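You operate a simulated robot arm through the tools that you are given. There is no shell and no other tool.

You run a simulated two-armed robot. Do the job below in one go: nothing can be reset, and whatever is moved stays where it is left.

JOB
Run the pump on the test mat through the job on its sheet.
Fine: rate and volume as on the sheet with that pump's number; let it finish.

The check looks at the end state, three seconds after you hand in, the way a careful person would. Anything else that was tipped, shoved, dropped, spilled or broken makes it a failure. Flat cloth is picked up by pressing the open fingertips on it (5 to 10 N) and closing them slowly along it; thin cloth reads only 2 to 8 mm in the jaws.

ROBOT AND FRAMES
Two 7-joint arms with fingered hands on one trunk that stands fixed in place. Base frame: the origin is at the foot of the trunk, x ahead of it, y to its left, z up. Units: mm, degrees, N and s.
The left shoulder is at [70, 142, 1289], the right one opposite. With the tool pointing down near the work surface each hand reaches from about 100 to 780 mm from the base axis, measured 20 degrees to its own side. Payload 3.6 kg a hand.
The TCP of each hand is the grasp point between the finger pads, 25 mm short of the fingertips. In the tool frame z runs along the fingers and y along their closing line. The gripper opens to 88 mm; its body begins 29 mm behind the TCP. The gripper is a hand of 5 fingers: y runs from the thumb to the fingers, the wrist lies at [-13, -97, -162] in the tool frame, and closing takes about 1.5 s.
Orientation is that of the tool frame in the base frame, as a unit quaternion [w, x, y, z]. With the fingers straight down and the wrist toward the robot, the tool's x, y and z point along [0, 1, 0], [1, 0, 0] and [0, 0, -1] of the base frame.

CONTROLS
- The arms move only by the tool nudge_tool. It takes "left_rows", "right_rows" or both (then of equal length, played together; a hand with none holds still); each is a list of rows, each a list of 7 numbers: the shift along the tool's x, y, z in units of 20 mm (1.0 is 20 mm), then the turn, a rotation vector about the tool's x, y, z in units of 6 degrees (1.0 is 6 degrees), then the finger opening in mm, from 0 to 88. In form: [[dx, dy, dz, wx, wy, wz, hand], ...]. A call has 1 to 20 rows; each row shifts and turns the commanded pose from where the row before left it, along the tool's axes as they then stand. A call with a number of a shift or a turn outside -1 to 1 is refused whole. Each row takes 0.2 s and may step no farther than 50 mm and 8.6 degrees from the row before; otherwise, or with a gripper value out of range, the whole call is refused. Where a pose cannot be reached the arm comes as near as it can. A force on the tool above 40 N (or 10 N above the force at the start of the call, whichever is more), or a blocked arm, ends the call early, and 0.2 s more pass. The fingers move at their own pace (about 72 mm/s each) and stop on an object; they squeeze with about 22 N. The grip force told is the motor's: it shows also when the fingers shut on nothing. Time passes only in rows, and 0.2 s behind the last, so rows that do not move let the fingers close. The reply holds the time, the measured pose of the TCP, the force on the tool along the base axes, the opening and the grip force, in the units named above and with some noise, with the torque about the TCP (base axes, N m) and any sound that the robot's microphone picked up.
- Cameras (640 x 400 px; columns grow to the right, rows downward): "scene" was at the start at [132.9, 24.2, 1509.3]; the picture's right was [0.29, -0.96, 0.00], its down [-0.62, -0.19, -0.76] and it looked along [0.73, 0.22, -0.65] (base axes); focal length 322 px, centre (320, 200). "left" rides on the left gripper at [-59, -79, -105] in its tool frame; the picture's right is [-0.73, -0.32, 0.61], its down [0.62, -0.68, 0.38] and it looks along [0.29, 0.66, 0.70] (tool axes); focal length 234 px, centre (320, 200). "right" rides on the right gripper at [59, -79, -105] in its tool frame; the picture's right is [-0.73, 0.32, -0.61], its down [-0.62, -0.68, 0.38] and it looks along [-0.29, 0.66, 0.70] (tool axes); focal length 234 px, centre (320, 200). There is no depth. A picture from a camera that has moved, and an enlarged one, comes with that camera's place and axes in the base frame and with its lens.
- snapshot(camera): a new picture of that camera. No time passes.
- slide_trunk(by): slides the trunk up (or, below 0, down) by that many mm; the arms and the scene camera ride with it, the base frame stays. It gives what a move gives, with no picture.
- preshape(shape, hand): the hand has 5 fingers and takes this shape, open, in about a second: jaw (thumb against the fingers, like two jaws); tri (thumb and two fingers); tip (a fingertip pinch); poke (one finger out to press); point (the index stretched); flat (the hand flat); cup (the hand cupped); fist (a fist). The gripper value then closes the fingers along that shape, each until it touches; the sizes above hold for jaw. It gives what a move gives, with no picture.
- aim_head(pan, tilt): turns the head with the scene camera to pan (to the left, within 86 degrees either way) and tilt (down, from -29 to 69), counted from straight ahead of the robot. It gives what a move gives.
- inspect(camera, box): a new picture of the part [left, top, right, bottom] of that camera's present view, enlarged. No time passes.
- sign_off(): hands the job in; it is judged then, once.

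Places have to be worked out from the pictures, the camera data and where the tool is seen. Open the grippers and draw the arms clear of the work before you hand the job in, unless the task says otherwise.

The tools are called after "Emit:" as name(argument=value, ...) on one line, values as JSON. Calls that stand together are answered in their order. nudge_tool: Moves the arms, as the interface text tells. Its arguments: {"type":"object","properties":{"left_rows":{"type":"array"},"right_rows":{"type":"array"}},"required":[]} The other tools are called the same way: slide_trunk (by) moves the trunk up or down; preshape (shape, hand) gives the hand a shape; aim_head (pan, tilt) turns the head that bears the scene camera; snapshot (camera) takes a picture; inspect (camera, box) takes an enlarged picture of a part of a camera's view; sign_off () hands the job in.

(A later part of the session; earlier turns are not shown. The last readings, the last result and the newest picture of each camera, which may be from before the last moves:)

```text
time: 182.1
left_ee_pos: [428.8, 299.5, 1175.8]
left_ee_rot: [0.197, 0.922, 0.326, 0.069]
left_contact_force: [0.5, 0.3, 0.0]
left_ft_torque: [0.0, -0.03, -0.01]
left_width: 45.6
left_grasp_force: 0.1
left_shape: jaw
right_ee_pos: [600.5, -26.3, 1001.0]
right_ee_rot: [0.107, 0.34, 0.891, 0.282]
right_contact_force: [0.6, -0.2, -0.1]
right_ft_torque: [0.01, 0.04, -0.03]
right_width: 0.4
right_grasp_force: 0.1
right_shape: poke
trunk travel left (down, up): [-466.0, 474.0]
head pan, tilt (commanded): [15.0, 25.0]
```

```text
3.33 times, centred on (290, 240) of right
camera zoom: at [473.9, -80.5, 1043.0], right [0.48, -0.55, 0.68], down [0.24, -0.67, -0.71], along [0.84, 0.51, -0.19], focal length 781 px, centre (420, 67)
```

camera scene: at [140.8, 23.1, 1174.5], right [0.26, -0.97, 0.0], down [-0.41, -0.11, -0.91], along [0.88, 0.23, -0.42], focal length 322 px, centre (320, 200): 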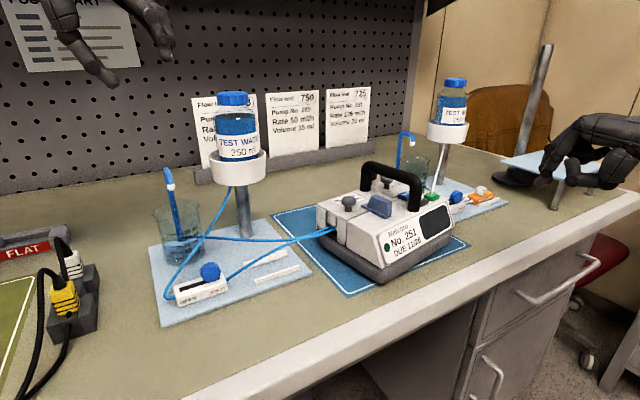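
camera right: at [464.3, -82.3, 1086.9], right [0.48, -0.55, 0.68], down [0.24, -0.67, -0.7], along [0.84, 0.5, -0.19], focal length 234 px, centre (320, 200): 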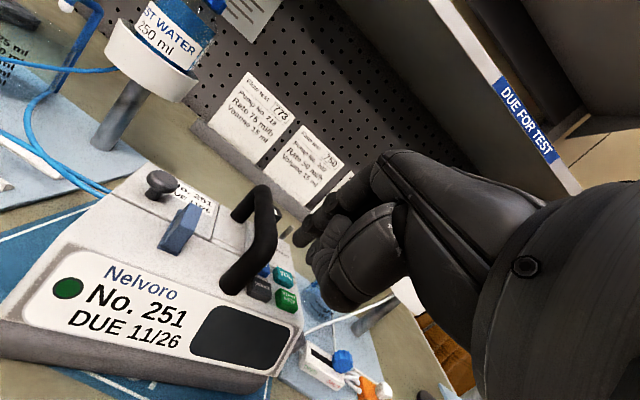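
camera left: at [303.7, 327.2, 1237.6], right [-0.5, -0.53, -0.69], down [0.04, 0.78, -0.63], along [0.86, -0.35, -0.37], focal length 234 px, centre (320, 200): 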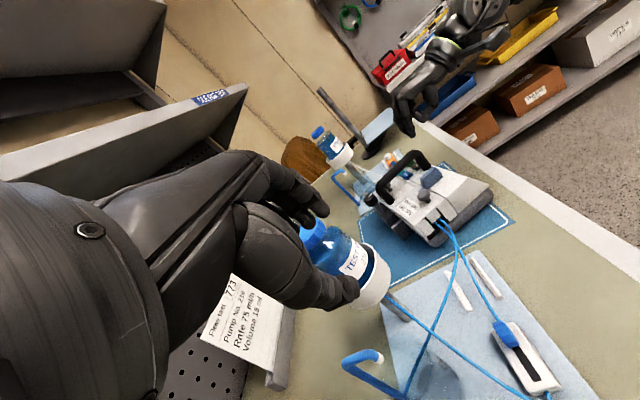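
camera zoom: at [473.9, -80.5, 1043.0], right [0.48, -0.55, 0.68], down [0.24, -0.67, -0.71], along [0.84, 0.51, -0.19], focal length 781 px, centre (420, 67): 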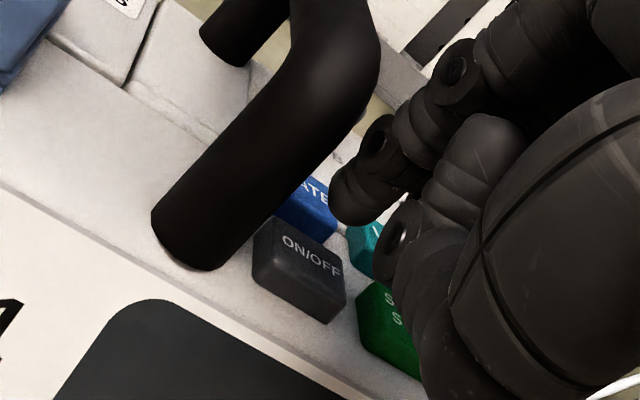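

Fingertips are ~17 mm above ON/OFF. Going down 12 mm with a small forward correction, then checking.

Emit:
nudge_tool(right_rows=[[0.033, -0.083, 0.31, 0, 0, 0, 0], [0.033, -0.083, 0.31, 0, 0, 0, 0], [0, 0, 0, 0, 0, 0, 0]])

Emit:
inspect(camera="scene", box=[370, 130, 450, 210])

Emit:
inspect(camera="right", box=[230, 180, 350, 300])

```text
time: 182.9
left_ee_pos: [429.7, 298.6, 1174.2]
left_ee_rot: [0.197, 0.922, 0.326, 0.07]
left_contact_force: [-0.8, 0.4, 1.0]
left_ft_torque: [0.03, -0.02, 0.01]
left_width: 45.6
left_grasp_force: 0.1
left_shape: jaw
right_ee_pos: [602.4, -26.3, 989.3]
right_ee_rot: [0.107, 0.339, 0.891, 0.282]
right_contact_force: [0.3, -0.7, -0.5]
right_ft_torque: [-0.01, 0.02, 0.01]
right_width: 0.0
right_grasp_force: 0.2
right_shape: poke
right hand out of reach, approached as far as the arm can: row 1
trunk travel left (down, up): [-466.0, 474.0]
head pan, tilt (commanded): [15.0, 25.0]
```

```text
5.00 times, centred on (410, 170) of scene
camera zoom: at [140.9, 23.2, 1174.5], right [0.26, -0.97, 0.0], down [-0.41, -0.11, -0.91], along [0.88, 0.23, -0.42], focal length 1612 px, centre (-130, 350)
```

zoom: 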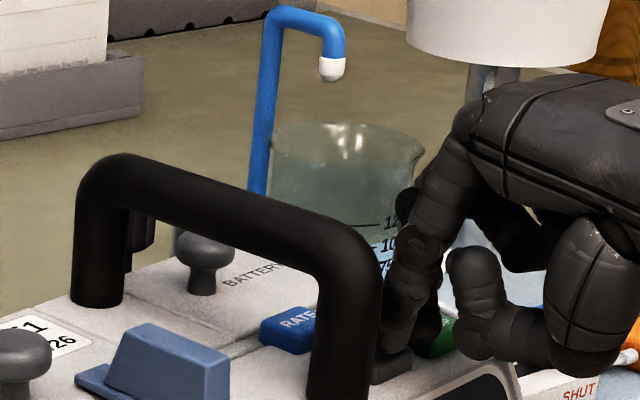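

```text
3.33 times, centred on (290, 240) of right
camera zoom: at [476.3, -80.4, 1030.3], right [0.48, -0.55, 0.68], down [0.24, -0.67, -0.71], along [0.84, 0.51, -0.19], focal length 781 px, centre (420, 67)
```

zoom: 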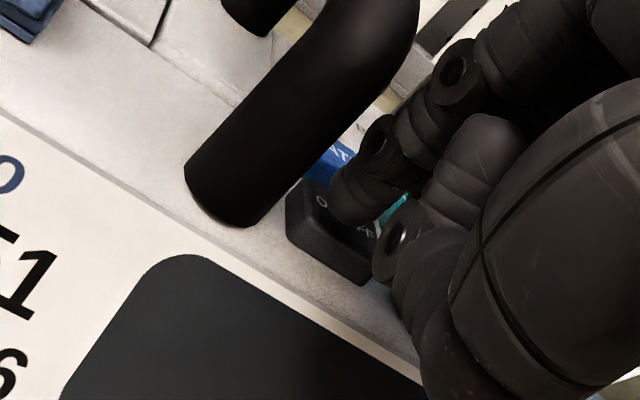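

The index is just above the ON/OFF button, slightly right of where I want it. I'll shift ~3 mm left and go down 3 mm, then see the contact.

Emit:
nudge_tool(right_rows=[[0.15, -0.095, 0.115, 0, 0, 0, 0], [0, 0, 0, 0, 0, 0, 0]])

Emit:
inspect(camera="right", box=[230, 180, 350, 300])

Emit:
inspect(camera="scene", box=[380, 150, 440, 210])

```text
time: 183.5
left_ee_pos: [430.1, 299.5, 1174.5]
left_ee_rot: [0.196, 0.922, 0.326, 0.069]
left_contact_force: [0.5, -0.7, -0.6]
left_ft_torque: [0.04, -0.01, 0.01]
left_width: 45.5
left_grasp_force: 0.0
left_shape: jaw
right_ee_pos: [600.8, -26.4, 985.4]
right_ee_rot: [0.107, 0.339, 0.891, 0.282]
right_contact_force: [-0.5, 0.1, 0.7]
right_ft_torque: [-0.01, -0.01, 0.0]
right_width: 0.0
right_grasp_force: 0.0
right_shape: poke
right hand out of reach, approached as far as the arm can: row 1
trunk travel left (down, up): [-466.0, 474.0]
head pan, tilt (commanded): [15.0, 25.0]
```

```text
3.33 times, centred on (290, 240) of right
camera zoom: at [473.3, -80.7, 1027.0], right [0.49, -0.55, 0.68], down [0.24, -0.67, -0.71], along [0.84, 0.51, -0.19], focal length 781 px, centre (420, 67)
```

zoom: 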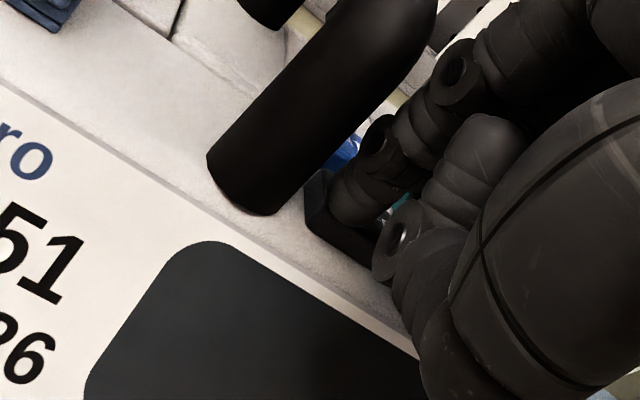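

```text
6.67 times, centred on (410, 180) of scene
camera zoom: at [140.9, 23.1, 1174.5], right [0.26, -0.97, 0.0], down [-0.41, -0.11, -0.91], along [0.88, 0.23, -0.42], focal length 2149 px, centre (-280, 333)
```

zoom: 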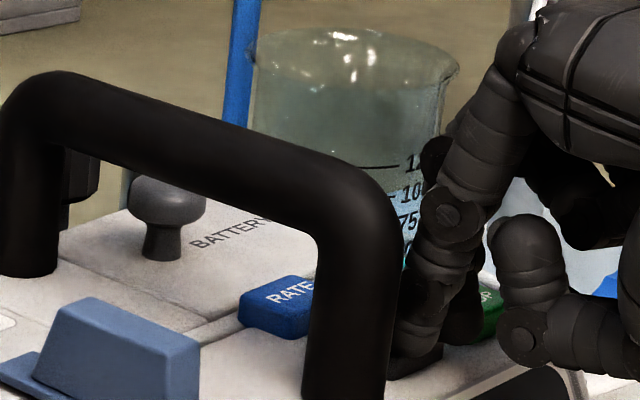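

The index is aligned on ON/OFF, still just not touching. I'll press with a 4 mm stroke and come up again, then look at the display.

Emit:
nudge_tool(right_rows=[[0, -0.058, 0.082, 0, 0, 0, 0], [0, -0.058, 0.082, 0, 0, 0, 0], [0, 0, 0, 0, 0, 0, 0]])

Emit:
inspect(camera="scene", box=[340, 150, 460, 270])

```text
time: 184.3
left_ee_pos: [430.0, 300.0, 1175.1]
left_ee_rot: [0.197, 0.922, 0.327, 0.069]
left_contact_force: [0.8, 1.6, 0.3]
left_ft_torque: [0.01, -0.05, 0.02]
left_width: 45.4
left_grasp_force: 0.0
left_shape: jaw
right_ee_pos: [600.4, -27.2, 982.3]
right_ee_rot: [0.108, 0.341, 0.89, 0.283]
right_contact_force: [-1.1, -1.2, 2.4]
right_ft_torque: [0.01, -0.01, -0.02]
right_width: 0.1
right_grasp_force: 0.1
right_shape: poke
trunk travel left (down, up): [-466.0, 474.0]
head pan, tilt (commanded): [15.0, 25.0]
heard: click
```

```text
3.33 times, centred on (400, 210) of scene
camera zoom: at [140.4, 23.1, 1174.5], right [0.26, -0.97, 0.0], down [-0.41, -0.11, -0.91], along [0.88, 0.23, -0.42], focal length 1074 px, centre (53, 167)
```

zoom: 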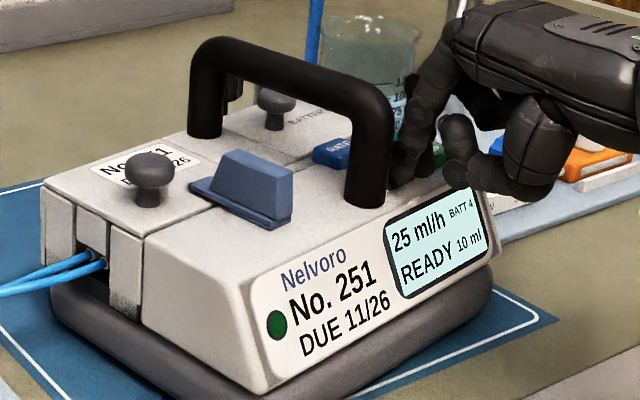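

The pump is on: display shows 25 ml/h, READY 10 ml, BATT 4. I need 125 ml/h and 20 ml. I'll lift the finger and move back to above RATE.

Emit:
nudge_tool(right_rows=[[0, 0.29, -0.41, 0, 0, 0, 0], [0, 0.29, -0.41, 0, 0, 0, 0], [0.048, 0.565, 0.4, 0, 0, 0, 0], [0.048, 0.565, 0.4, 0, 0, 0, 0], [0, 0, 0, 0, 0, 0, 0]])

Emit:
inspect(camera="scene", box=[340, 130, 460, 250])

Emit:
inspect(camera="right", box=[230, 180, 350, 300])

```text
time: 185.5
left_ee_pos: [428.8, 299.7, 1176.1]
left_ee_rot: [0.196, 0.922, 0.326, 0.07]
left_contact_force: [0.1, 0.2, -0.6]
left_ft_torque: [-0.01, 0.01, 0.0]
left_width: 45.4
left_grasp_force: 0.0
left_shape: jaw
right_ee_pos: [617.1, -26.3, 1001.6]
right_ee_rot: [0.108, 0.341, 0.891, 0.282]
right_contact_force: [0.5, 0.0, -0.2]
right_ft_torque: [0.03, 0.0, 0.01]
right_width: 0.2
right_grasp_force: 0.0
right_shape: poke
right hand out of reach, approached as far as the arm can: row 3, 4
trunk travel left (down, up): [-466.0, 474.0]
head pan, tilt (commanded): [15.0, 25.0]
```

```text
3.33 times, centred on (400, 190) of scene
camera zoom: at [140.9, 23.2, 1174.5], right [0.26, -0.97, 0.0], down [-0.41, -0.11, -0.91], along [0.88, 0.23, -0.42], focal length 1074 px, centre (53, 233)
```

zoom: 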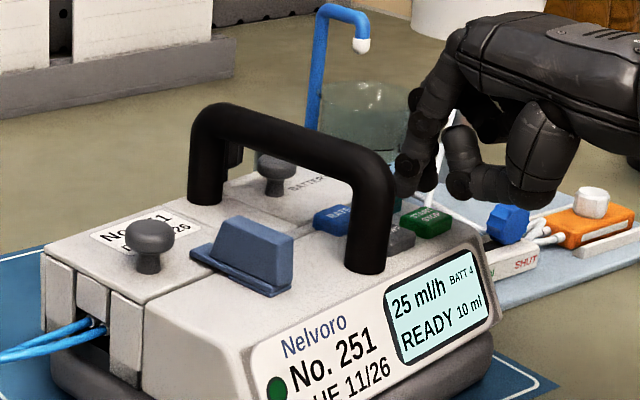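

```text
3.33 times, centred on (290, 240) of right
camera zoom: at [489.4, -80.9, 1043.3], right [0.48, -0.55, 0.68], down [0.24, -0.67, -0.71], along [0.84, 0.51, -0.19], focal length 781 px, centre (420, 67)
```

zoom: 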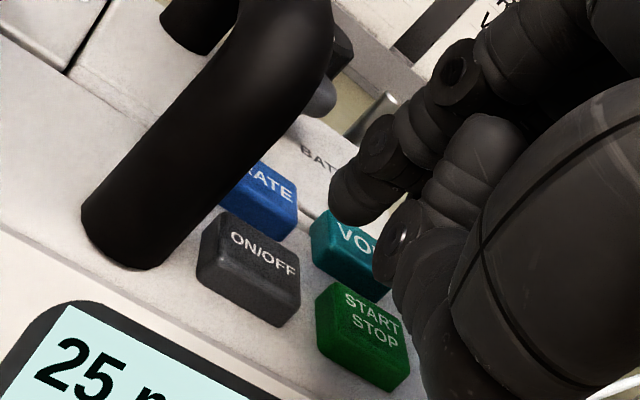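

The arm stops short in y at this trunk height (wrist too high relative to the shoulder). Raising the trunk 40 mm should help; the hands simply rise with it.

Emit:
slide_trunk(by=40)

Emit:
nudge_tool(right_rows=[[0.35, 0.4, 0.28, 0, 0, 0, 0], [0.35, 0.4, 0.28, 0, 0, 0, 0], [0, 0, 0, 0, 0, 0, 0]])

Emit:
inspect(camera="right", box=[190, 180, 350, 340])

Emit:
inspect(camera="scene", box=[340, 130, 480, 270])

```text
time: 186.3
left_ee_pos: [431.4, 298.5, 1214.9]
left_ee_rot: [0.196, 0.922, 0.327, 0.069]
left_contact_force: [0.2, 1.7, 0.1]
left_ft_torque: [0.0, -0.01, 0.0]
left_width: 45.4
left_grasp_force: 0.2
left_shape: jaw
right_ee_pos: [617.1, -26.1, 1042.5]
right_ee_rot: [0.107, 0.34, 0.89, 0.283]
right_contact_force: [0.4, 0.9, 0.1]
right_ft_torque: [0.0, 0.01, 0.02]
right_width: 0.1
right_grasp_force: 0.1
right_shape: poke
trunk travel left (down, up): [-506.0, 434.0]
head pan, tilt (commanded): [15.0, 25.0]
```

```text
time: 187.1
left_ee_pos: [430.2, 300.4, 1215.4]
left_ee_rot: [0.196, 0.922, 0.326, 0.069]
left_contact_force: [-0.1, 0.3, -0.1]
left_ft_torque: [-0.03, -0.02, 0.01]
left_width: 45.7
left_grasp_force: 0.1
left_shape: jaw
right_ee_pos: [616.7, -27.1, 1041.6]
right_ee_rot: [0.106, 0.339, 0.891, 0.282]
right_contact_force: [0.0, 0.1, -0.4]
right_ft_torque: [0.03, 0.02, -0.01]
right_width: 0.1
right_grasp_force: 0.0
right_shape: poke
right hand out of reach, approached as far as the arm can: row 1, 2
trunk travel left (down, up): [-506.0, 434.0]
head pan, tilt (commanded): [15.0, 25.0]
```

```text
2.50 times, centred on (270, 260) of right
camera zoom: at [489.3, -80.9, 1083.2], right [0.48, -0.55, 0.68], down [0.24, -0.67, -0.71], along [0.84, 0.51, -0.19], focal length 585 px, centre (445, 50)
```

zoom: 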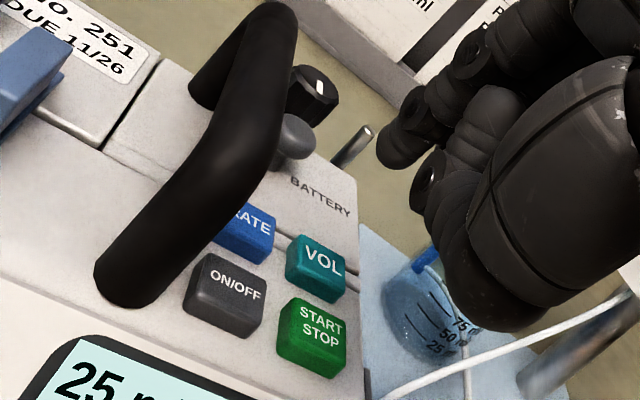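

```text
2.86 times, centred on (410, 200) of scene
camera zoom: at [140.9, 23.2, 1214.5], right [0.26, -0.97, 0.0], down [-0.41, -0.11, -0.91], along [0.88, 0.23, -0.42], focal length 921 px, centre (63, 200)
```

zoom: 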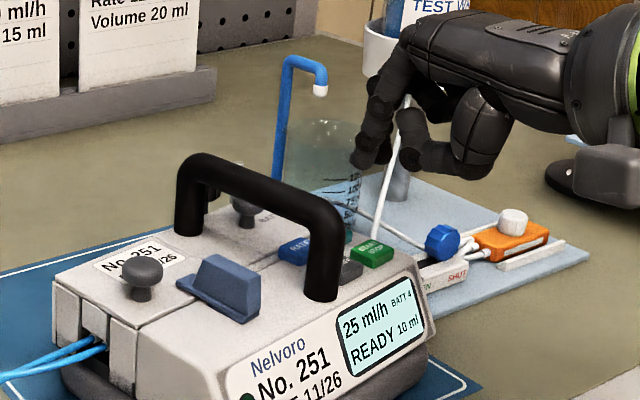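

Still blocked in y, so it isn't height; likely a wrist joint near its limit at this tilt. I'll ease the tilt to 30° and try the same leftward move.

Emit:
nudge_tool(right_rows=[[0, 0, 0, 0.42, 0, 0, 0], [0, 0, 0, 0.42, 0, 0, 0], [0.4, 0.4, 0.25, 0, 0, 0, 0], [0.4, 0.4, 0.25, 0, 0, 0, 0], [0, 0, 0, 0, 0, 0, 0]])

```text
time: 188.3
left_ee_pos: [430.3, 299.5, 1214.7]
left_ee_rot: [0.195, 0.922, 0.327, 0.07]
left_contact_force: [0.8, -0.6, 0.1]
left_ft_torque: [-0.06, 0.03, 0.0]
left_width: 45.7
left_grasp_force: 0.1
left_shape: jaw
right_ee_pos: [614.3, -34.9, 1040.3]
right_ee_rot: [0.092, 0.344, 0.902, 0.244]
right_contact_force: [-0.5, -0.1, -0.3]
right_ft_torque: [0.0, -0.01, -0.01]
right_width: 0.1
right_grasp_force: 0.0
right_shape: poke
right hand out of reach, approached as far as the arm can: row 1, 2, 3, 4
trunk travel left (down, up): [-506.0, 434.0]
head pan, tilt (commanded): [15.0, 25.0]
```

That tells me the arm can't cross when the wrist is above elbow height; lower hover (or higher trunk) is what's needed. I'll raise the trunk 20 mm, restore the 35° tilt, and then go down in front before moving left.

Emit:
slide_trunk(by=20)

Emit:
nudge_tool(right_rows=[[0, 0, 0, -0.42, 0, 0, 0], [0, 0, 0, -0.42, 0, 0, 0], [0, -0.6, 0.1, 0, 0, 0, 0], [0, -0.6, 0.1, 0, 0, 0, 0], [0, -0.6, 0.1, 0, 0, 0, 0], [0, -0.1, 0.6, 0, 0, 0, 0], [0, 0, 0, 0, 0, 0, 0]])

Emit:
inspect(camera="right", box=[190, 180, 350, 340])

Emit:
inspect(camera="scene", box=[340, 130, 480, 270])

```text
time: 189.0
left_ee_pos: [429.0, 299.7, 1234.9]
left_ee_rot: [0.196, 0.922, 0.327, 0.069]
left_contact_force: [-0.3, 0.4, -0.9]
left_ft_torque: [0.01, 0.04, -0.02]
left_width: 45.6
left_grasp_force: 0.0
left_shape: jaw
right_ee_pos: [614.6, -32.9, 1061.3]
right_ee_rot: [0.092, 0.343, 0.903, 0.242]
right_contact_force: [1.1, 0.1, 0.7]
right_ft_torque: [-0.03, 0.01, 0.05]
right_width: 0.2
right_grasp_force: 0.1
right_shape: poke
trunk travel left (down, up): [-526.0, 414.0]
head pan, tilt (commanded): [15.0, 25.0]
```

```text
time: 190.6
left_ee_pos: [430.1, 298.8, 1234.6]
left_ee_rot: [0.196, 0.922, 0.327, 0.069]
left_contact_force: [-0.4, 0.1, -0.3]
left_ft_torque: [-0.02, 0.03, 0.05]
left_width: 45.7
left_grasp_force: 0.0
left_shape: jaw
right_ee_pos: [601.1, -49.2, 1025.0]
right_ee_rot: [0.106, 0.338, 0.891, 0.283]
right_contact_force: [0.3, 0.1, -0.4]
right_ft_torque: [0.01, -0.04, 0.02]
right_width: 0.4
right_grasp_force: 0.1
right_shape: poke
trunk travel left (down, up): [-526.0, 414.0]
head pan, tilt (commanded): [15.0, 25.0]
```

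```text
2.50 times, centred on (270, 260) of right
camera zoom: at [473.5, -104.8, 1065.5], right [0.49, -0.55, 0.68], down [0.24, -0.66, -0.71], along [0.84, 0.51, -0.19], focal length 585 px, centre (445, 50)
```

zoom: 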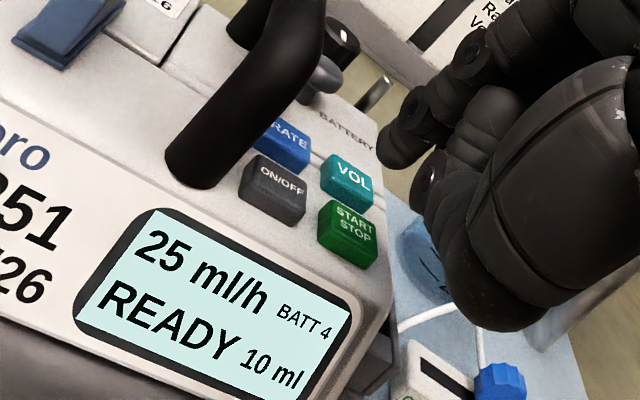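

```text
2.86 times, centred on (410, 200) of scene
camera zoom: at [140.7, 23.0, 1234.5], right [0.26, -0.97, 0.0], down [-0.41, -0.11, -0.91], along [0.88, 0.23, -0.42], focal length 921 px, centre (63, 200)
```

zoom: 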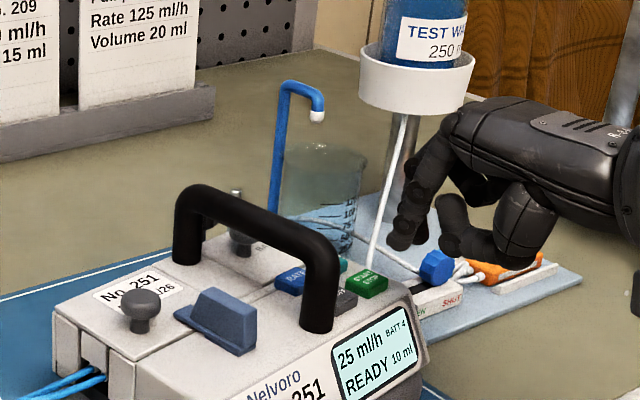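

Display shows 25 ml/h, 10 ml clearly. Now I move to about 20 mm above RATE at [617, -6, 1003] (TCP).

Emit:
nudge_tool(right_rows=[[0.28, 0.373, 0.713, 0, 0, 0, 0], [0.28, 0.373, 0.713, 0, 0, 0, 0], [0.28, 0.373, 0.713, 0, 0, 0, 0], [0, 0, 0, 0, 0, 0, 0]])

Emit:
inspect(camera="right", box=[230, 180, 350, 300])

Emit:
inspect(camera="scene", box=[360, 150, 450, 240])

```text
time: 191.6
left_ee_pos: [428.9, 300.0, 1234.3]
left_ee_rot: [0.196, 0.922, 0.327, 0.07]
left_contact_force: [-0.2, 0.8, 0.3]
left_ft_torque: [0.03, 0.0, -0.02]
left_width: 45.7
left_grasp_force: 0.0
left_shape: jaw
right_ee_pos: [617.2, -24.0, 1005.6]
right_ee_rot: [0.105, 0.336, 0.892, 0.284]
right_contact_force: [0.7, 0.8, -0.3]
right_ft_torque: [-0.01, 0.01, 0.02]
right_width: 0.1
right_grasp_force: 0.0
right_shape: poke
right hand out of reach, approached as far as the arm can: row 2, 3
trunk travel left (down, up): [-526.0, 414.0]
head pan, tilt (commanded): [15.0, 25.0]
```

```text
3.33 times, centred on (290, 240) of right
camera zoom: at [489.5, -79.5, 1046.4], right [0.49, -0.55, 0.68], down [0.25, -0.66, -0.71], along [0.84, 0.51, -0.19], focal length 781 px, centre (420, 67)
```

zoom: 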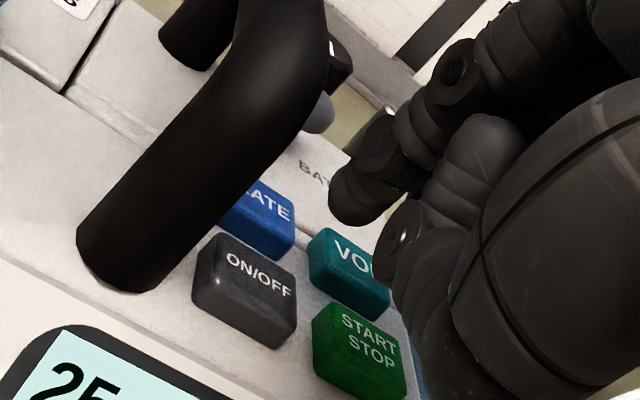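

```text
4.44 times, centred on (405, 195) of scene
camera zoom: at [140.7, 23.3, 1234.5], right [0.26, -0.97, 0.0], down [-0.41, -0.11, -0.91], along [0.88, 0.23, -0.42], focal length 1433 px, centre (-58, 222)
```

zoom: 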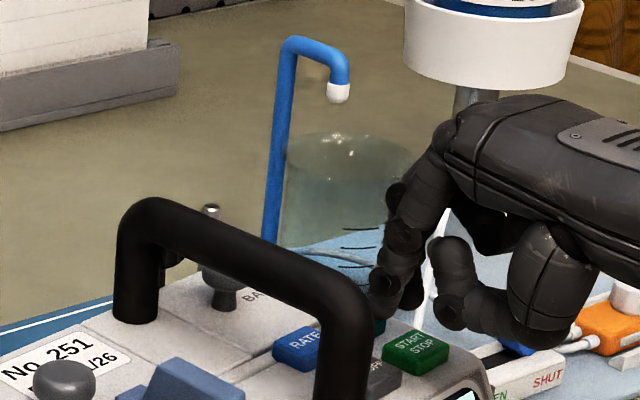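

Stuck at the same wrist position although an earlier run went farther with the same geometry, so the wrist joints have probably wound up after the steep-tilt attempt. I'll retreat to the right, untilt completely and unwind, then re-approach as in the run that worked.

Emit:
nudge_tool(right_rows=[[0, 0.3, -0.8, 0, 0, 0, 0], [0, -0.2, -0.9, 0, 0, 0, 0], [0, -0.8, -0.56, 0, 0, 0, 0], [0, -0.8, -0.56, 0, 0, 0, 0], [0, -0.8, -0.56, 0, 0, 0, 0], [-0.5, -0.8, -0.56, 0, 0, 0, 0], [-0.9, -0.5, -0.3, 0, 0, 0, 0], [-0.9, -0.5, -0.3, 0, 0, 0, 0], [-0.9, -0.3, -0.2, 0, 0, 0, 0], [-0.9, -0.2, -0.1, 0, 0, 0, 0], [-0.9, 0, 0, 0, 0, 0, 0], [0, 0, 0, 0, 0, 0, 0]])

Emit:
nudge_tool(right_rows=[[0, 0, 0, 1, 0, 0, 0], [0, 0, 0, 1, 0, 0, 0], [0, 0, 0, 1, 0, 0, 0], [0, 0, 0, 1, 0, 0, 0], [0, 0, 0, 1, 0, 0, 0], [0, 0, 0, 0.9, 0, 0, 0], [0, 0, 0, 0, 0, 1, 0], [0, 0, 0, 0, 0, 1, 0], [0, 0, 0, 0, 0, 1, 0], [0, 0, 0, 0, 0, 1, 0], [0, 0, 0, 0, 0, 1, 0], [0, 0, 0, 0, 0, 1, 0], [0, 0, 0, 0, 0, 1, 0], [0, 0, 0, 0, 0, 1, 0], [0, 0, 0, 0, 0, 0, 0]])

Emit:
aim_head(pan=-30, tilt=25)

Emit:
snapshot(camera="scene")

```text
time: 194.2
left_ee_pos: [429.0, 299.6, 1234.4]
left_ee_rot: [0.196, 0.922, 0.327, 0.069]
left_contact_force: [-0.1, 0.4, -0.4]
left_ft_torque: [0.01, 0.01, 0.02]
left_width: 45.6
left_grasp_force: 0.1
left_shape: jaw
right_ee_pos: [603.9, -188.7, 1028.5]
right_ee_rot: [0.106, 0.339, 0.891, 0.283]
right_contact_force: [0.6, -0.1, -0.4]
right_ft_torque: [0.0, 0.0, 0.01]
right_width: 0.0
right_grasp_force: 0.0
right_shape: poke
trunk travel left (down, up): [-526.0, 414.0]
head pan, tilt (commanded): [15.0, 25.0]
```

```text
time: 197.4
left_ee_pos: [429.7, 299.7, 1234.2]
left_ee_rot: [0.197, 0.922, 0.326, 0.068]
left_contact_force: [-0.1, 0.0, -0.3]
left_ft_torque: [-0.02, 0.01, 0.02]
left_width: 45.8
left_grasp_force: 0.1
left_shape: jaw
right_ee_pos: [602.4, -395.8, 1016.6]
right_ee_rot: [-0.002, 0.7, 0.714, 0.002]
right_contact_force: [0.7, -0.2, -0.5]
right_ft_torque: [0.03, 0.01, 0.0]
right_width: 0.0
right_grasp_force: 0.0
right_shape: poke
right hand out of reach, approached as far as the arm can: row 9, 10, 11, 12, 13, 14
trunk travel left (down, up): [-526.0, 414.0]
head pan, tilt (commanded): [15.0, 25.0]
```

```text
time: 198.5
left_ee_pos: [430.5, 299.3, 1234.5]
left_ee_rot: [0.196, 0.922, 0.327, 0.07]
left_contact_force: [-0.3, 1.1, -0.5]
left_ft_torque: [-0.02, 0.01, -0.05]
left_width: 45.6
left_grasp_force: 0.1
left_shape: jaw
right_ee_pos: [602.9, -395.8, 1018.0]
right_ee_rot: [-0.003, 0.699, 0.715, 0.002]
right_contact_force: [0.9, 0.5, 0.0]
right_ft_torque: [-0.02, -0.01, -0.04]
right_width: 0.1
right_grasp_force: 0.1
right_shape: poke
trunk travel left (down, up): [-526.0, 414.0]
head pan, tilt (commanded): [-30.0, 25.0]
```

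```text
taken
camera scene: at [131.8, -46.7, 1234.5], right [-0.5, -0.87, 0.0], down [-0.37, 0.21, -0.91], along [0.79, -0.45, -0.42], focal length 322 px, centre (320, 200)
```

scene: 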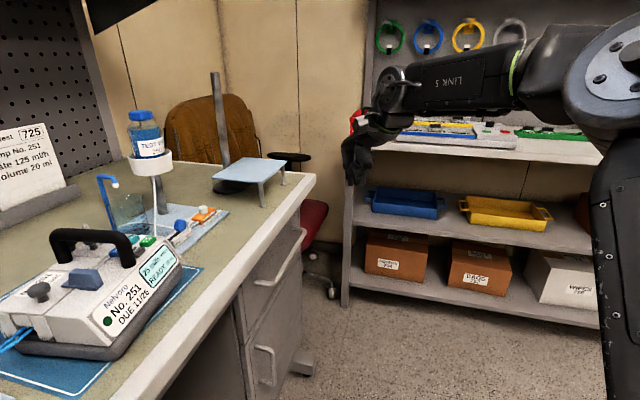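

The forearm has indeed rolled over compared with before. I'll bring the hand back to the pose from which the earlier run worked ([594, -260], straight down, yaw 0), and look at the arm there.

Emit:
nudge_tool(right_rows=[[0.9, 0, 0, 0, 0, 0, 0], [0.9, 0, 0, 0, 0, 0, 0], [0.9, 0, 0, 0, 0, 0, 0], [0.9, 0, 0, 0, 0, 0, 0], [0.9, 0, 0, 0, 0, 0, 0], [0.9, -0.2, 0, 0, 0, 0, 0], [0.9, -0.2, 0, 0, 0, 0, 0], [0.5, 0, 0, 0, 0, 0, 0], [0, 0, 0, 0, 0, 0, 0]])

Emit:
snapshot(camera="scene")

```text
time: 200.5
left_ee_pos: [429.4, 299.9, 1234.4]
left_ee_rot: [0.196, 0.922, 0.326, 0.07]
left_contact_force: [0.8, 0.4, -0.9]
left_ft_torque: [-0.02, 0.0, 0.02]
left_width: 45.7
left_grasp_force: 0.1
left_shape: jaw
right_ee_pos: [597.8, -400.8, 1015.6]
right_ee_rot: [-0.001, 0.702, 0.712, 0.001]
right_contact_force: [0.2, 0.2, 0.6]
right_ft_torque: [-0.01, -0.05, -0.01]
right_width: 0.0
right_grasp_force: 0.2
right_shape: poke
right hand out of reach, approached as far as the arm can: row 1, 2, 3, 4, 5, 6, 7, 8
trunk travel left (down, up): [-526.0, 414.0]
head pan, tilt (commanded): [-30.0, 25.0]
```

```text
taken
camera scene: at [131.8, -46.8, 1234.5], right [-0.5, -0.87, 0.0], down [-0.37, 0.21, -0.91], along [0.78, -0.45, -0.42], focal length 322 px, centre (320, 200)
```

scene: 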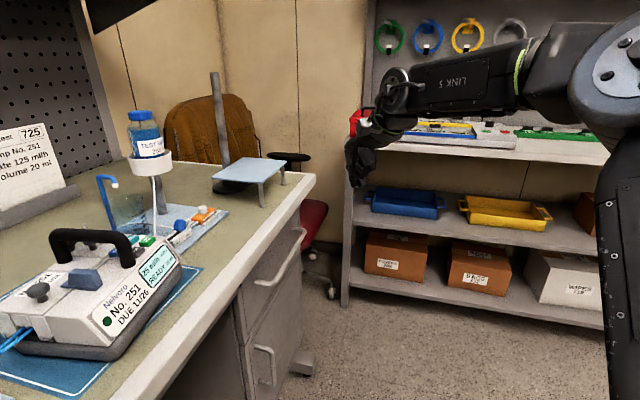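

In its present joint branch the wrist prefers being bent upward, so a steeper hand tilt (~46°) with a higher trunk should be comfortable and give the needed reach. I'll undo the last rotation (yaw back to 48°) and return toward [600, -190].

Emit:
nudge_tool(right_rows=[[0, 0, 0, 0, 0, -1, 0], [0, 0, 0, 0, 0, -1, 0], [0, 0, 0, 0, 0, -1, 0], [0, 0, 0, 0, 0, -1, 0], [0, 0, 0, 0, 0, -1, 0], [0, 0, 0, 0, 0, -1, 0], [0, 0, 0, 0, 0, -1, 0], [0, 0, 0, 0, 0, -0.8, 0], [0, 0, 0, 0, 0, 0, 0]])

Emit:
nudge_tool(right_rows=[[0.6, 0.6, -0.2, 0, 0, 0, 0], [0.6, 0.6, -0.2, 0, 0, 0, 0], [0.6, 0.6, -0.2, 0, 0, 0, 0], [0.6, 0.6, -0.2, 0, 0, 0, 0], [0.6, 0.6, -0.2, -1, 0, 0, 0], [0.6, 0.6, 0, -1, 0, 0, 0], [0.6, 0.4, 0, -1, 0, 0, 0], [0.6, 0.2, 0, -1, 0, 0, 0], [0.6, 0, 0, -1, 0, 0, 0], [0, 0, 0, -1, 0, 0, 0], [0, 0, 0, -1, 0, 0, 0], [0, 0, 0, -0.67, 0, 0, 0], [0, 0, 0, 0, 0, 0, 0]])

Emit:
snapshot(camera="scene")

```text
time: 202.5
left_ee_pos: [428.7, 299.4, 1235.3]
left_ee_rot: [0.197, 0.922, 0.326, 0.07]
left_contact_force: [0.2, -0.4, 0.0]
left_ft_torque: [-0.01, -0.01, -0.01]
left_width: 45.7
left_grasp_force: 0.0
left_shape: jaw
right_ee_pos: [598.5, -399.4, 1016.0]
right_ee_rot: [-0.002, 0.365, 0.931, -0.001]
right_contact_force: [-0.3, -0.4, 0.0]
right_ft_torque: [-0.01, -0.02, 0.01]
right_width: 0.0
right_grasp_force: 0.1
right_shape: poke
trunk travel left (down, up): [-526.0, 414.0]
head pan, tilt (commanded): [-30.0, 25.0]
```

```text
time: 205.3
left_ee_pos: [429.0, 299.4, 1233.7]
left_ee_rot: [0.196, 0.922, 0.327, 0.07]
left_contact_force: [0.6, -0.3, 0.0]
left_ft_torque: [0.0, -0.01, 0.01]
left_width: 45.6
left_grasp_force: 0.0
left_shape: jaw
right_ee_pos: [576.1, -266.1, 1039.3]
right_ee_rot: [0.142, 0.337, 0.857, 0.363]
right_contact_force: [-0.2, 0.0, 0.3]
right_ft_torque: [0.02, 0.01, -0.01]
right_width: 0.0
right_grasp_force: 0.0
right_shape: poke
trunk travel left (down, up): [-526.0, 414.0]
head pan, tilt (commanded): [-30.0, 25.0]
```

```text
taken
camera scene: at [131.7, -46.6, 1234.5], right [-0.5, -0.87, 0.0], down [-0.37, 0.21, -0.91], along [0.78, -0.45, -0.42], focal length 322 px, centre (320, 200)
```

scene: 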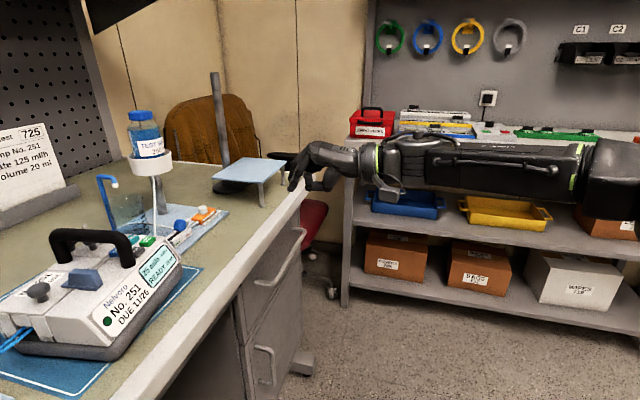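

That pose was reached without complaint. Now I'll sweep the hand (46° tilt) toward the front of the pump.

Emit:
nudge_tool(right_rows=[[0.8125, 0.657, 0.76, 0, 0, 0, 0], [0.8125, 0.657, 0.76, 0, 0, 0, 0], [0.8125, 0.657, 0.76, 0, 0, 0, 0], [0.8125, 0.657, 0.76, 0, 0, 0, 0], [0.8125, 0.657, 0.76, 0, 0, 0, 0], [0.8125, 0.657, 0.76, 0, 0, 0, 0], [0.8125, 0.657, 0.76, 0, 0, 0, 0], [0.8125, 0.657, 0.76, 0, 0, 0, 0], [0, 0, 0, 0, 0, 0, 0]])

Emit:
aim_head(pan=12, tilt=25)

Emit:
snapshot(camera="scene")

Emit:
inspect(camera="right", box=[190, 180, 350, 340])

```text
time: 207.3
left_ee_pos: [428.5, 298.5, 1234.9]
left_ee_rot: [0.197, 0.922, 0.326, 0.069]
left_contact_force: [-0.1, -0.5, 0.5]
left_ft_torque: [0.01, -0.02, 0.0]
left_width: 45.7
left_grasp_force: 0.1
left_shape: jaw
right_ee_pos: [590.1, -61.0, 1029.2]
right_ee_rot: [0.143, 0.337, 0.857, 0.364]
right_contact_force: [-0.4, -0.3, 0.2]
right_ft_torque: [0.0, -0.03, -0.04]
right_width: 0.0
right_grasp_force: 0.0
right_shape: poke
trunk travel left (down, up): [-526.0, 414.0]
head pan, tilt (commanded): [-30.0, 25.0]
```

```text
time: 208.4
left_ee_pos: [429.4, 298.3, 1235.1]
left_ee_rot: [0.196, 0.922, 0.326, 0.069]
left_contact_force: [-0.6, 0.3, -0.1]
left_ft_torque: [-0.04, 0.01, 0.03]
left_width: 45.6
left_grasp_force: 0.0
left_shape: jaw
right_ee_pos: [590.2, -58.3, 1028.8]
right_ee_rot: [0.142, 0.336, 0.858, 0.363]
right_contact_force: [0.0, 0.5, -0.4]
right_ft_torque: [0.01, 0.01, 0.01]
right_width: 0.2
right_grasp_force: 0.1
right_shape: poke
trunk travel left (down, up): [-526.0, 414.0]
head pan, tilt (commanded): [12.0, 25.0]
```

```text
taken
camera scene: at [142.1, 18.4, 1234.5], right [0.21, -0.98, 0.0], down [-0.41, -0.09, -0.91], along [0.89, 0.19, -0.42], focal length 322 px, centre (320, 200)
```

scene: 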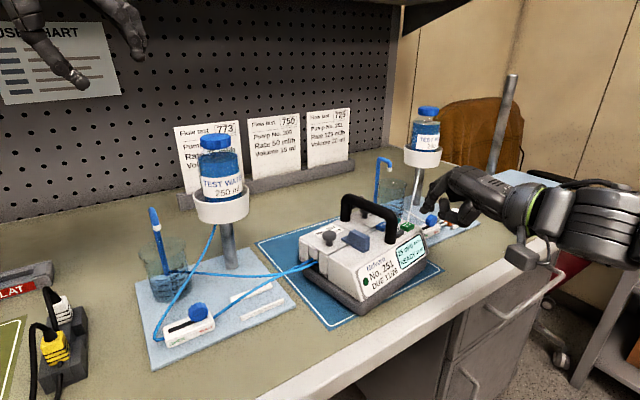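

```text
2.50 times, centred on (270, 260) of right
camera zoom: at [458.2, -115.7, 1046.3], right [0.39, -0.65, 0.65], down [0.32, -0.57, -0.76], along [0.86, 0.51, -0.01], focal length 585 px, centre (445, 50)
```

zoom: 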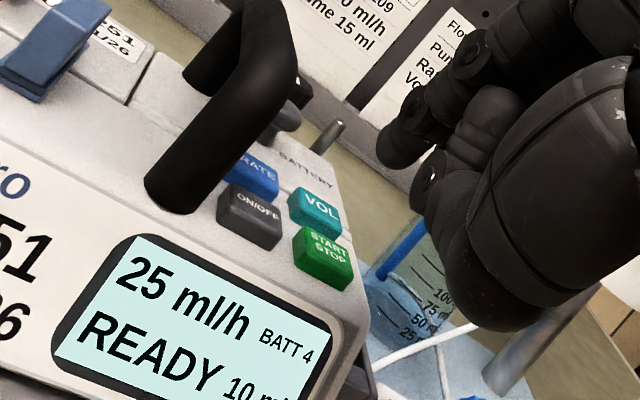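

No reach complaints in this pose. Moving on to hover ~20 mm above RATE.

Emit:
nudge_tool(right_rows=[[0.205, 0.247, 0.685, 0, 0, 0, 0], [0.205, 0.247, 0.685, 0, 0, 0, 0], [0.205, 0.247, 0.685, 0, 0, 0, 0], [0.205, 0.247, 0.685, 0, 0, 0, 0], [0, 0, 0, 0, 0, 0, 0]])

Emit:
inspect(camera="right", box=[230, 180, 350, 300])

Emit:
inspect(camera="scene", box=[330, 150, 450, 270])

```text
time: 209.6
left_ee_pos: [430.6, 298.4, 1235.4]
left_ee_rot: [0.196, 0.922, 0.326, 0.069]
left_contact_force: [-0.1, 0.4, -0.1]
left_ft_torque: [0.0, -0.01, 0.02]
left_width: 45.4
left_grasp_force: 0.0
left_shape: jaw
right_ee_pos: [614.0, -10.3, 1007.0]
right_ee_rot: [0.141, 0.336, 0.858, 0.362]
right_contact_force: [0.2, -0.7, -0.3]
right_ft_torque: [0.0, -0.02, 0.0]
right_width: 0.0
right_grasp_force: 0.0
right_shape: poke
trunk travel left (down, up): [-526.0, 414.0]
head pan, tilt (commanded): [12.0, 25.0]
```

```text
3.33 times, centred on (290, 240) of right
camera zoom: at [481.1, -66.2, 1023.2], right [0.39, -0.65, 0.65], down [0.32, -0.57, -0.76], along [0.86, 0.51, -0.01], focal length 781 px, centre (420, 67)
```

zoom: 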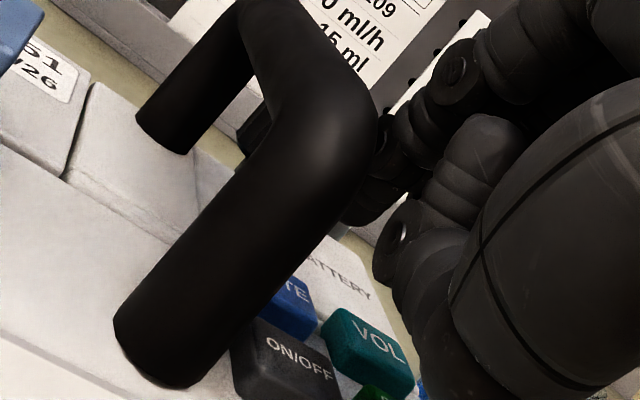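

```text
3.33 times, centred on (390, 210) of scene
camera zoom: at [141.9, 18.2, 1234.5], right [0.21, -0.98, 0.0], down [-0.41, -0.09, -0.91], along [0.89, 0.19, -0.42], focal length 1074 px, centre (87, 167)
```

zoom: 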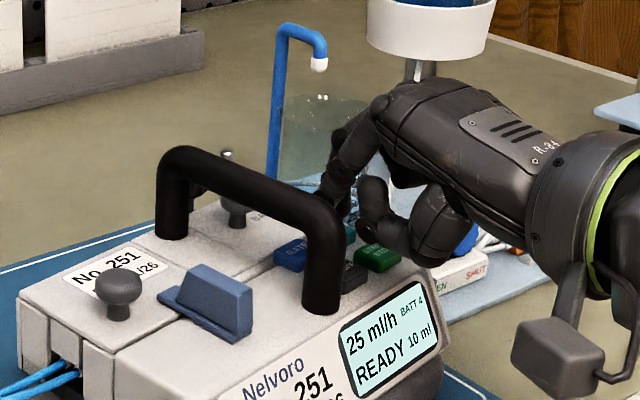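

Reached. The index is beside the handle bar with ~4 mm clearance, directly over RATE's left half. Going down 18 mm to just above the button.

Emit:
nudge_tool(right_rows=[[0.023, -0.2, 0.225, 0, 0, 0, 0], [0.023, -0.2, 0.225, 0, 0, 0, 0], [0.023, -0.2, 0.225, 0, 0, 0, 0], [0, 0, 0, 0, 0, 0, 0]])

Emit:
inspect(camera="right", box=[230, 180, 350, 300])

Emit:
inspect(camera="scene", box=[340, 160, 430, 250])

```text
time: 210.6
left_ee_pos: [429.7, 299.2, 1235.1]
left_ee_rot: [0.196, 0.922, 0.326, 0.069]
left_contact_force: [1.0, 0.0, 0.0]
left_ft_torque: [0.03, 0.03, 0.0]
left_width: 45.6
left_grasp_force: 0.1
left_shape: jaw
right_ee_pos: [612.0, -9.3, 987.2]
right_ee_rot: [0.141, 0.336, 0.858, 0.362]
right_contact_force: [-0.8, 0.5, 0.6]
right_ft_torque: [0.01, 0.0, 0.01]
right_width: 0.1
right_grasp_force: 0.1
right_shape: poke
trunk travel left (down, up): [-526.0, 414.0]
head pan, tilt (commanded): [12.0, 25.0]
```

```text
3.33 times, centred on (290, 240) of right
camera zoom: at [480.6, -64.7, 1005.0], right [0.39, -0.65, 0.65], down [0.32, -0.57, -0.76], along [0.86, 0.5, -0.01], focal length 781 px, centre (420, 67)
```

zoom: 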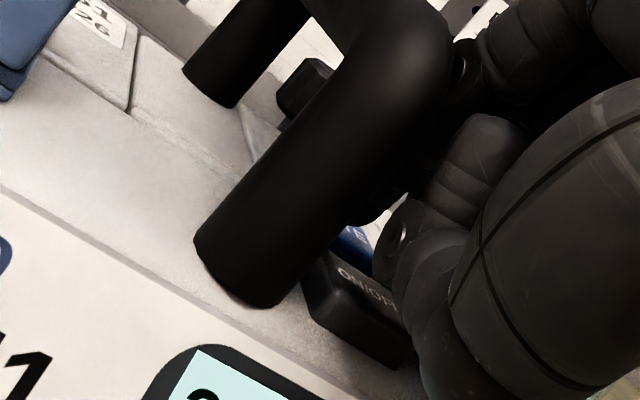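

```text
4.44 times, centred on (385, 205) of scene
camera zoom: at [142.1, 18.4, 1234.5], right [0.21, -0.98, 0.0], down [-0.41, -0.09, -0.91], along [0.89, 0.19, -0.42], focal length 1433 px, centre (31, 178)
```

zoom: 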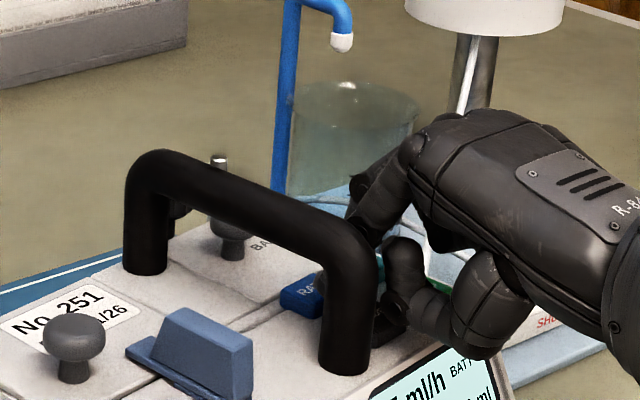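

The index is ~4 mm above RATE, but at this steep tilt the thumb knuckle is low over ON/OFF. I'll lift off, raise the trunk 20 mm and ease the tilt to 40° so the thumb stays clear.

Emit:
nudge_tool(right_rows=[[0, 0.395, -0.383, 0, 0, 0, 0], [0, 0.395, -0.383, 0, 0, 0, 0], [0, 0, 0, 0, 0, 0, 0]])

Emit:
slide_trunk(by=20)

Emit:
nudge_tool(right_rows=[[0, 0, 0, 0.5, 0, 0, 0], [0, 0, 0, 0.5, 0, 0, 0], [0, 0, 0, 0, 0, 0, 0]])

```text
time: 211.4
left_ee_pos: [432.1, 300.0, 1234.4]
left_ee_rot: [0.196, 0.922, 0.326, 0.07]
left_contact_force: [0.0, -0.2, 0.1]
left_ft_torque: [0.0, 0.04, -0.01]
left_width: 45.6
left_grasp_force: 0.1
left_shape: jaw
right_ee_pos: [612.6, -8.5, 1010.2]
right_ee_rot: [0.141, 0.337, 0.858, 0.362]
right_contact_force: [0.4, 1.0, 0.0]
right_ft_torque: [-0.02, 0.01, 0.0]
right_width: 0.0
right_grasp_force: 0.0
right_shape: poke
trunk travel left (down, up): [-526.0, 414.0]
head pan, tilt (commanded): [12.0, 25.0]
```

```text
time: 212.1
left_ee_pos: [429.4, 299.9, 1254.3]
left_ee_rot: [0.196, 0.922, 0.326, 0.069]
left_contact_force: [0.2, -0.4, -0.4]
left_ft_torque: [-0.05, -0.02, 0.03]
left_width: 45.9
left_grasp_force: 0.0
left_shape: jaw
right_ee_pos: [614.4, -9.1, 1030.9]
right_ee_rot: [0.142, 0.337, 0.858, 0.362]
right_contact_force: [1.0, 0.1, -0.3]
right_ft_torque: [0.01, 0.0, -0.03]
right_width: 0.0
right_grasp_force: 0.0
right_shape: poke
trunk travel left (down, up): [-546.0, 394.0]
head pan, tilt (commanded): [12.0, 25.0]
```

```text
time: 212.9
left_ee_pos: [430.3, 298.5, 1255.7]
left_ee_rot: [0.196, 0.922, 0.327, 0.07]
left_contact_force: [-0.9, 0.3, -0.4]
left_ft_torque: [0.0, -0.01, 0.03]
left_width: 45.6
left_grasp_force: 0.1
left_shape: jaw
right_ee_pos: [613.7, -9.4, 1030.3]
right_ee_rot: [0.129, 0.343, 0.871, 0.327]
right_contact_force: [0.9, 0.1, -0.1]
right_ft_torque: [-0.01, -0.01, 0.01]
right_width: 0.0
right_grasp_force: 0.0
right_shape: poke
trunk travel left (down, up): [-546.0, 394.0]
head pan, tilt (commanded): [12.0, 25.0]
```

Tilt is 40° now. Descending again to ~6 mm above RATE.

Emit:
nudge_tool(right_rows=[[0.011, -0.288, 0.408, 0, 0, 0, 0], [0.011, -0.288, 0.408, 0, 0, 0, 0], [0.011, -0.288, 0.408, 0, 0, 0, 0], [0.011, -0.288, 0.408, 0, 0, 0, 0], [0, 0, 0, 0, 0, 0, 0]])

Emit:
inspect(camera="right", box=[230, 180, 350, 300])

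Emit:
inspect(camera="scene", box=[340, 160, 430, 250])

```text
time: 214.1
left_ee_pos: [429.7, 299.3, 1254.3]
left_ee_rot: [0.196, 0.922, 0.326, 0.069]
left_contact_force: [0.2, 0.0, 0.6]
left_ft_torque: [-0.01, 0.01, -0.01]
left_width: 45.4
left_grasp_force: 0.2
left_shape: jaw
right_ee_pos: [614.4, -6.2, 990.5]
right_ee_rot: [0.124, 0.344, 0.875, 0.317]
right_contact_force: [0.8, -0.4, 0.7]
right_ft_torque: [0.01, 0.02, 0.04]
right_width: 0.0
right_grasp_force: 0.1
right_shape: poke
trunk travel left (down, up): [-546.0, 394.0]
head pan, tilt (commanded): [12.0, 25.0]
```

```text
3.33 times, centred on (290, 240) of right
camera zoom: at [484.0, -60.0, 1020.8], right [0.44, -0.6, 0.67], down [0.27, -0.63, -0.73], along [0.86, 0.5, -0.11], focal length 781 px, centre (420, 67)
```

zoom: 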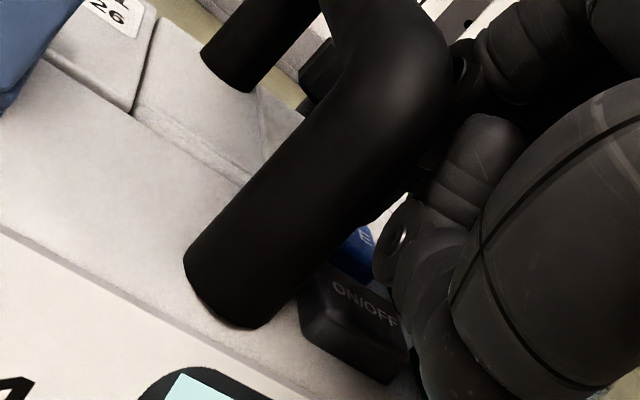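

```text
4.44 times, centred on (385, 205) of scene
camera zoom: at [142.0, 18.6, 1254.5], right [0.21, -0.98, 0.0], down [-0.41, -0.09, -0.91], along [0.89, 0.19, -0.42], focal length 1433 px, centre (31, 178)
```

zoom: 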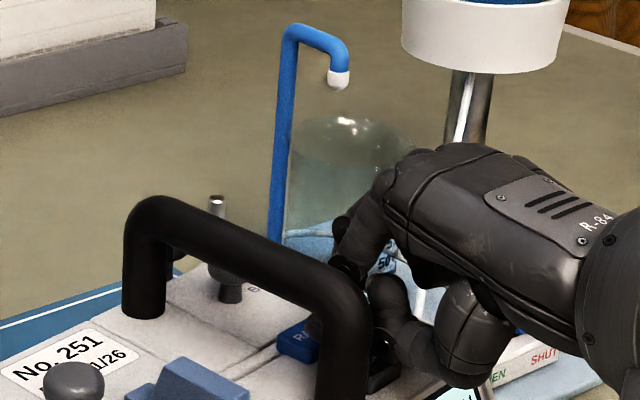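

Aligned over RATE. Going down 7 mm in small steps and listening for a click.

Emit:
nudge_tool(right_rows=[[0, -0.113, 0.134, 0, 0, 0, 0], [0, -0.113, 0.134, 0, 0, 0, 0], [0, 0, 0, 0, 0, 0, 0]])

Emit:
inspect(camera="scene", box=[340, 160, 460, 280])

```text
time: 214.9
left_ee_pos: [430.4, 300.2, 1254.7]
left_ee_rot: [0.197, 0.922, 0.326, 0.07]
left_contact_force: [-0.5, 0.5, 0.3]
left_ft_torque: [0.02, -0.03, 0.02]
left_width: 45.6
left_grasp_force: 0.1
left_shape: jaw
right_ee_pos: [615.3, -6.0, 984.4]
right_ee_rot: [0.124, 0.343, 0.875, 0.318]
right_contact_force: [0.8, -0.8, 1.7]
right_ft_torque: [0.05, -0.02, 0.0]
right_width: 0.0
right_grasp_force: 0.1
right_shape: poke
trunk travel left (down, up): [-546.0, 394.0]
head pan, tilt (commanded): [12.0, 25.0]
```

```text
3.33 times, centred on (400, 220) of scene
camera zoom: at [142.1, 18.4, 1254.5], right [0.21, -0.98, 0.0], down [-0.41, -0.09, -0.91], along [0.89, 0.19, -0.42], focal length 1074 px, centre (53, 133)
```

zoom: 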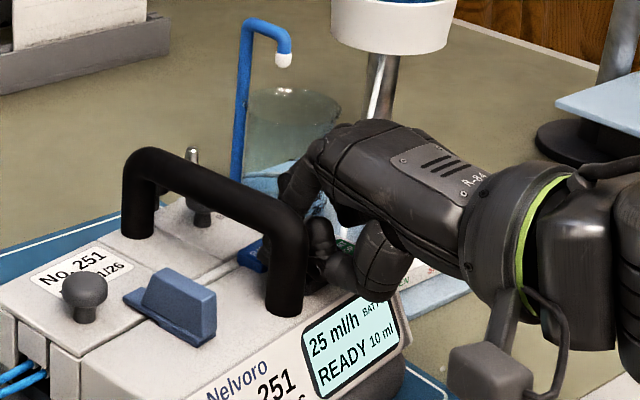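

First contact (1.7 N), no click yet. Another 2 mm.

Emit:
nudge_tool(right_rows=[[0, -0.07, 0.083, 0, 0, 0, 0], [0, 0, 0, 0, 0, 0, 0]])

Emit:
inspect(camera="scene", box=[340, 160, 460, 280])

```text
time: 215.5
left_ee_pos: [429.7, 299.0, 1253.8]
left_ee_rot: [0.196, 0.922, 0.327, 0.07]
left_contact_force: [0.5, 1.1, 0.5]
left_ft_torque: [0.02, 0.01, -0.02]
left_width: 45.7
left_grasp_force: 0.1
left_shape: jaw
right_ee_pos: [614.8, -4.9, 981.2]
right_ee_rot: [0.123, 0.343, 0.876, 0.316]
right_contact_force: [1.5, -1.8, 3.2]
right_ft_torque: [0.05, 0.05, -0.03]
right_width: 0.2
right_grasp_force: 0.1
right_shape: poke
trunk travel left (down, up): [-546.0, 394.0]
head pan, tilt (commanded): [12.0, 25.0]
heard: click
```

```text
3.33 times, centred on (400, 220) of scene
camera zoom: at [142.0, 18.2, 1254.5], right [0.21, -0.98, 0.0], down [-0.41, -0.09, -0.91], along [0.89, 0.19, -0.42], focal length 1074 px, centre (53, 133)
```

zoom: 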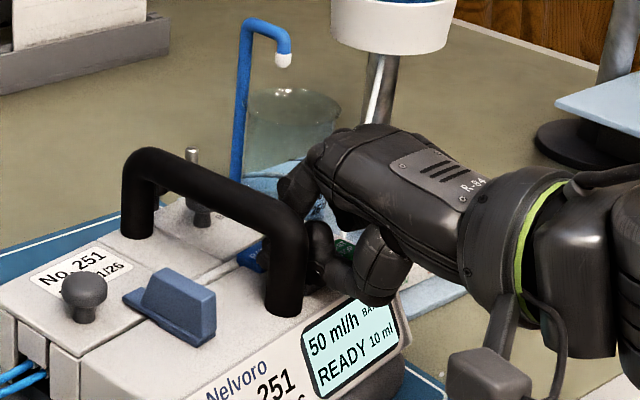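

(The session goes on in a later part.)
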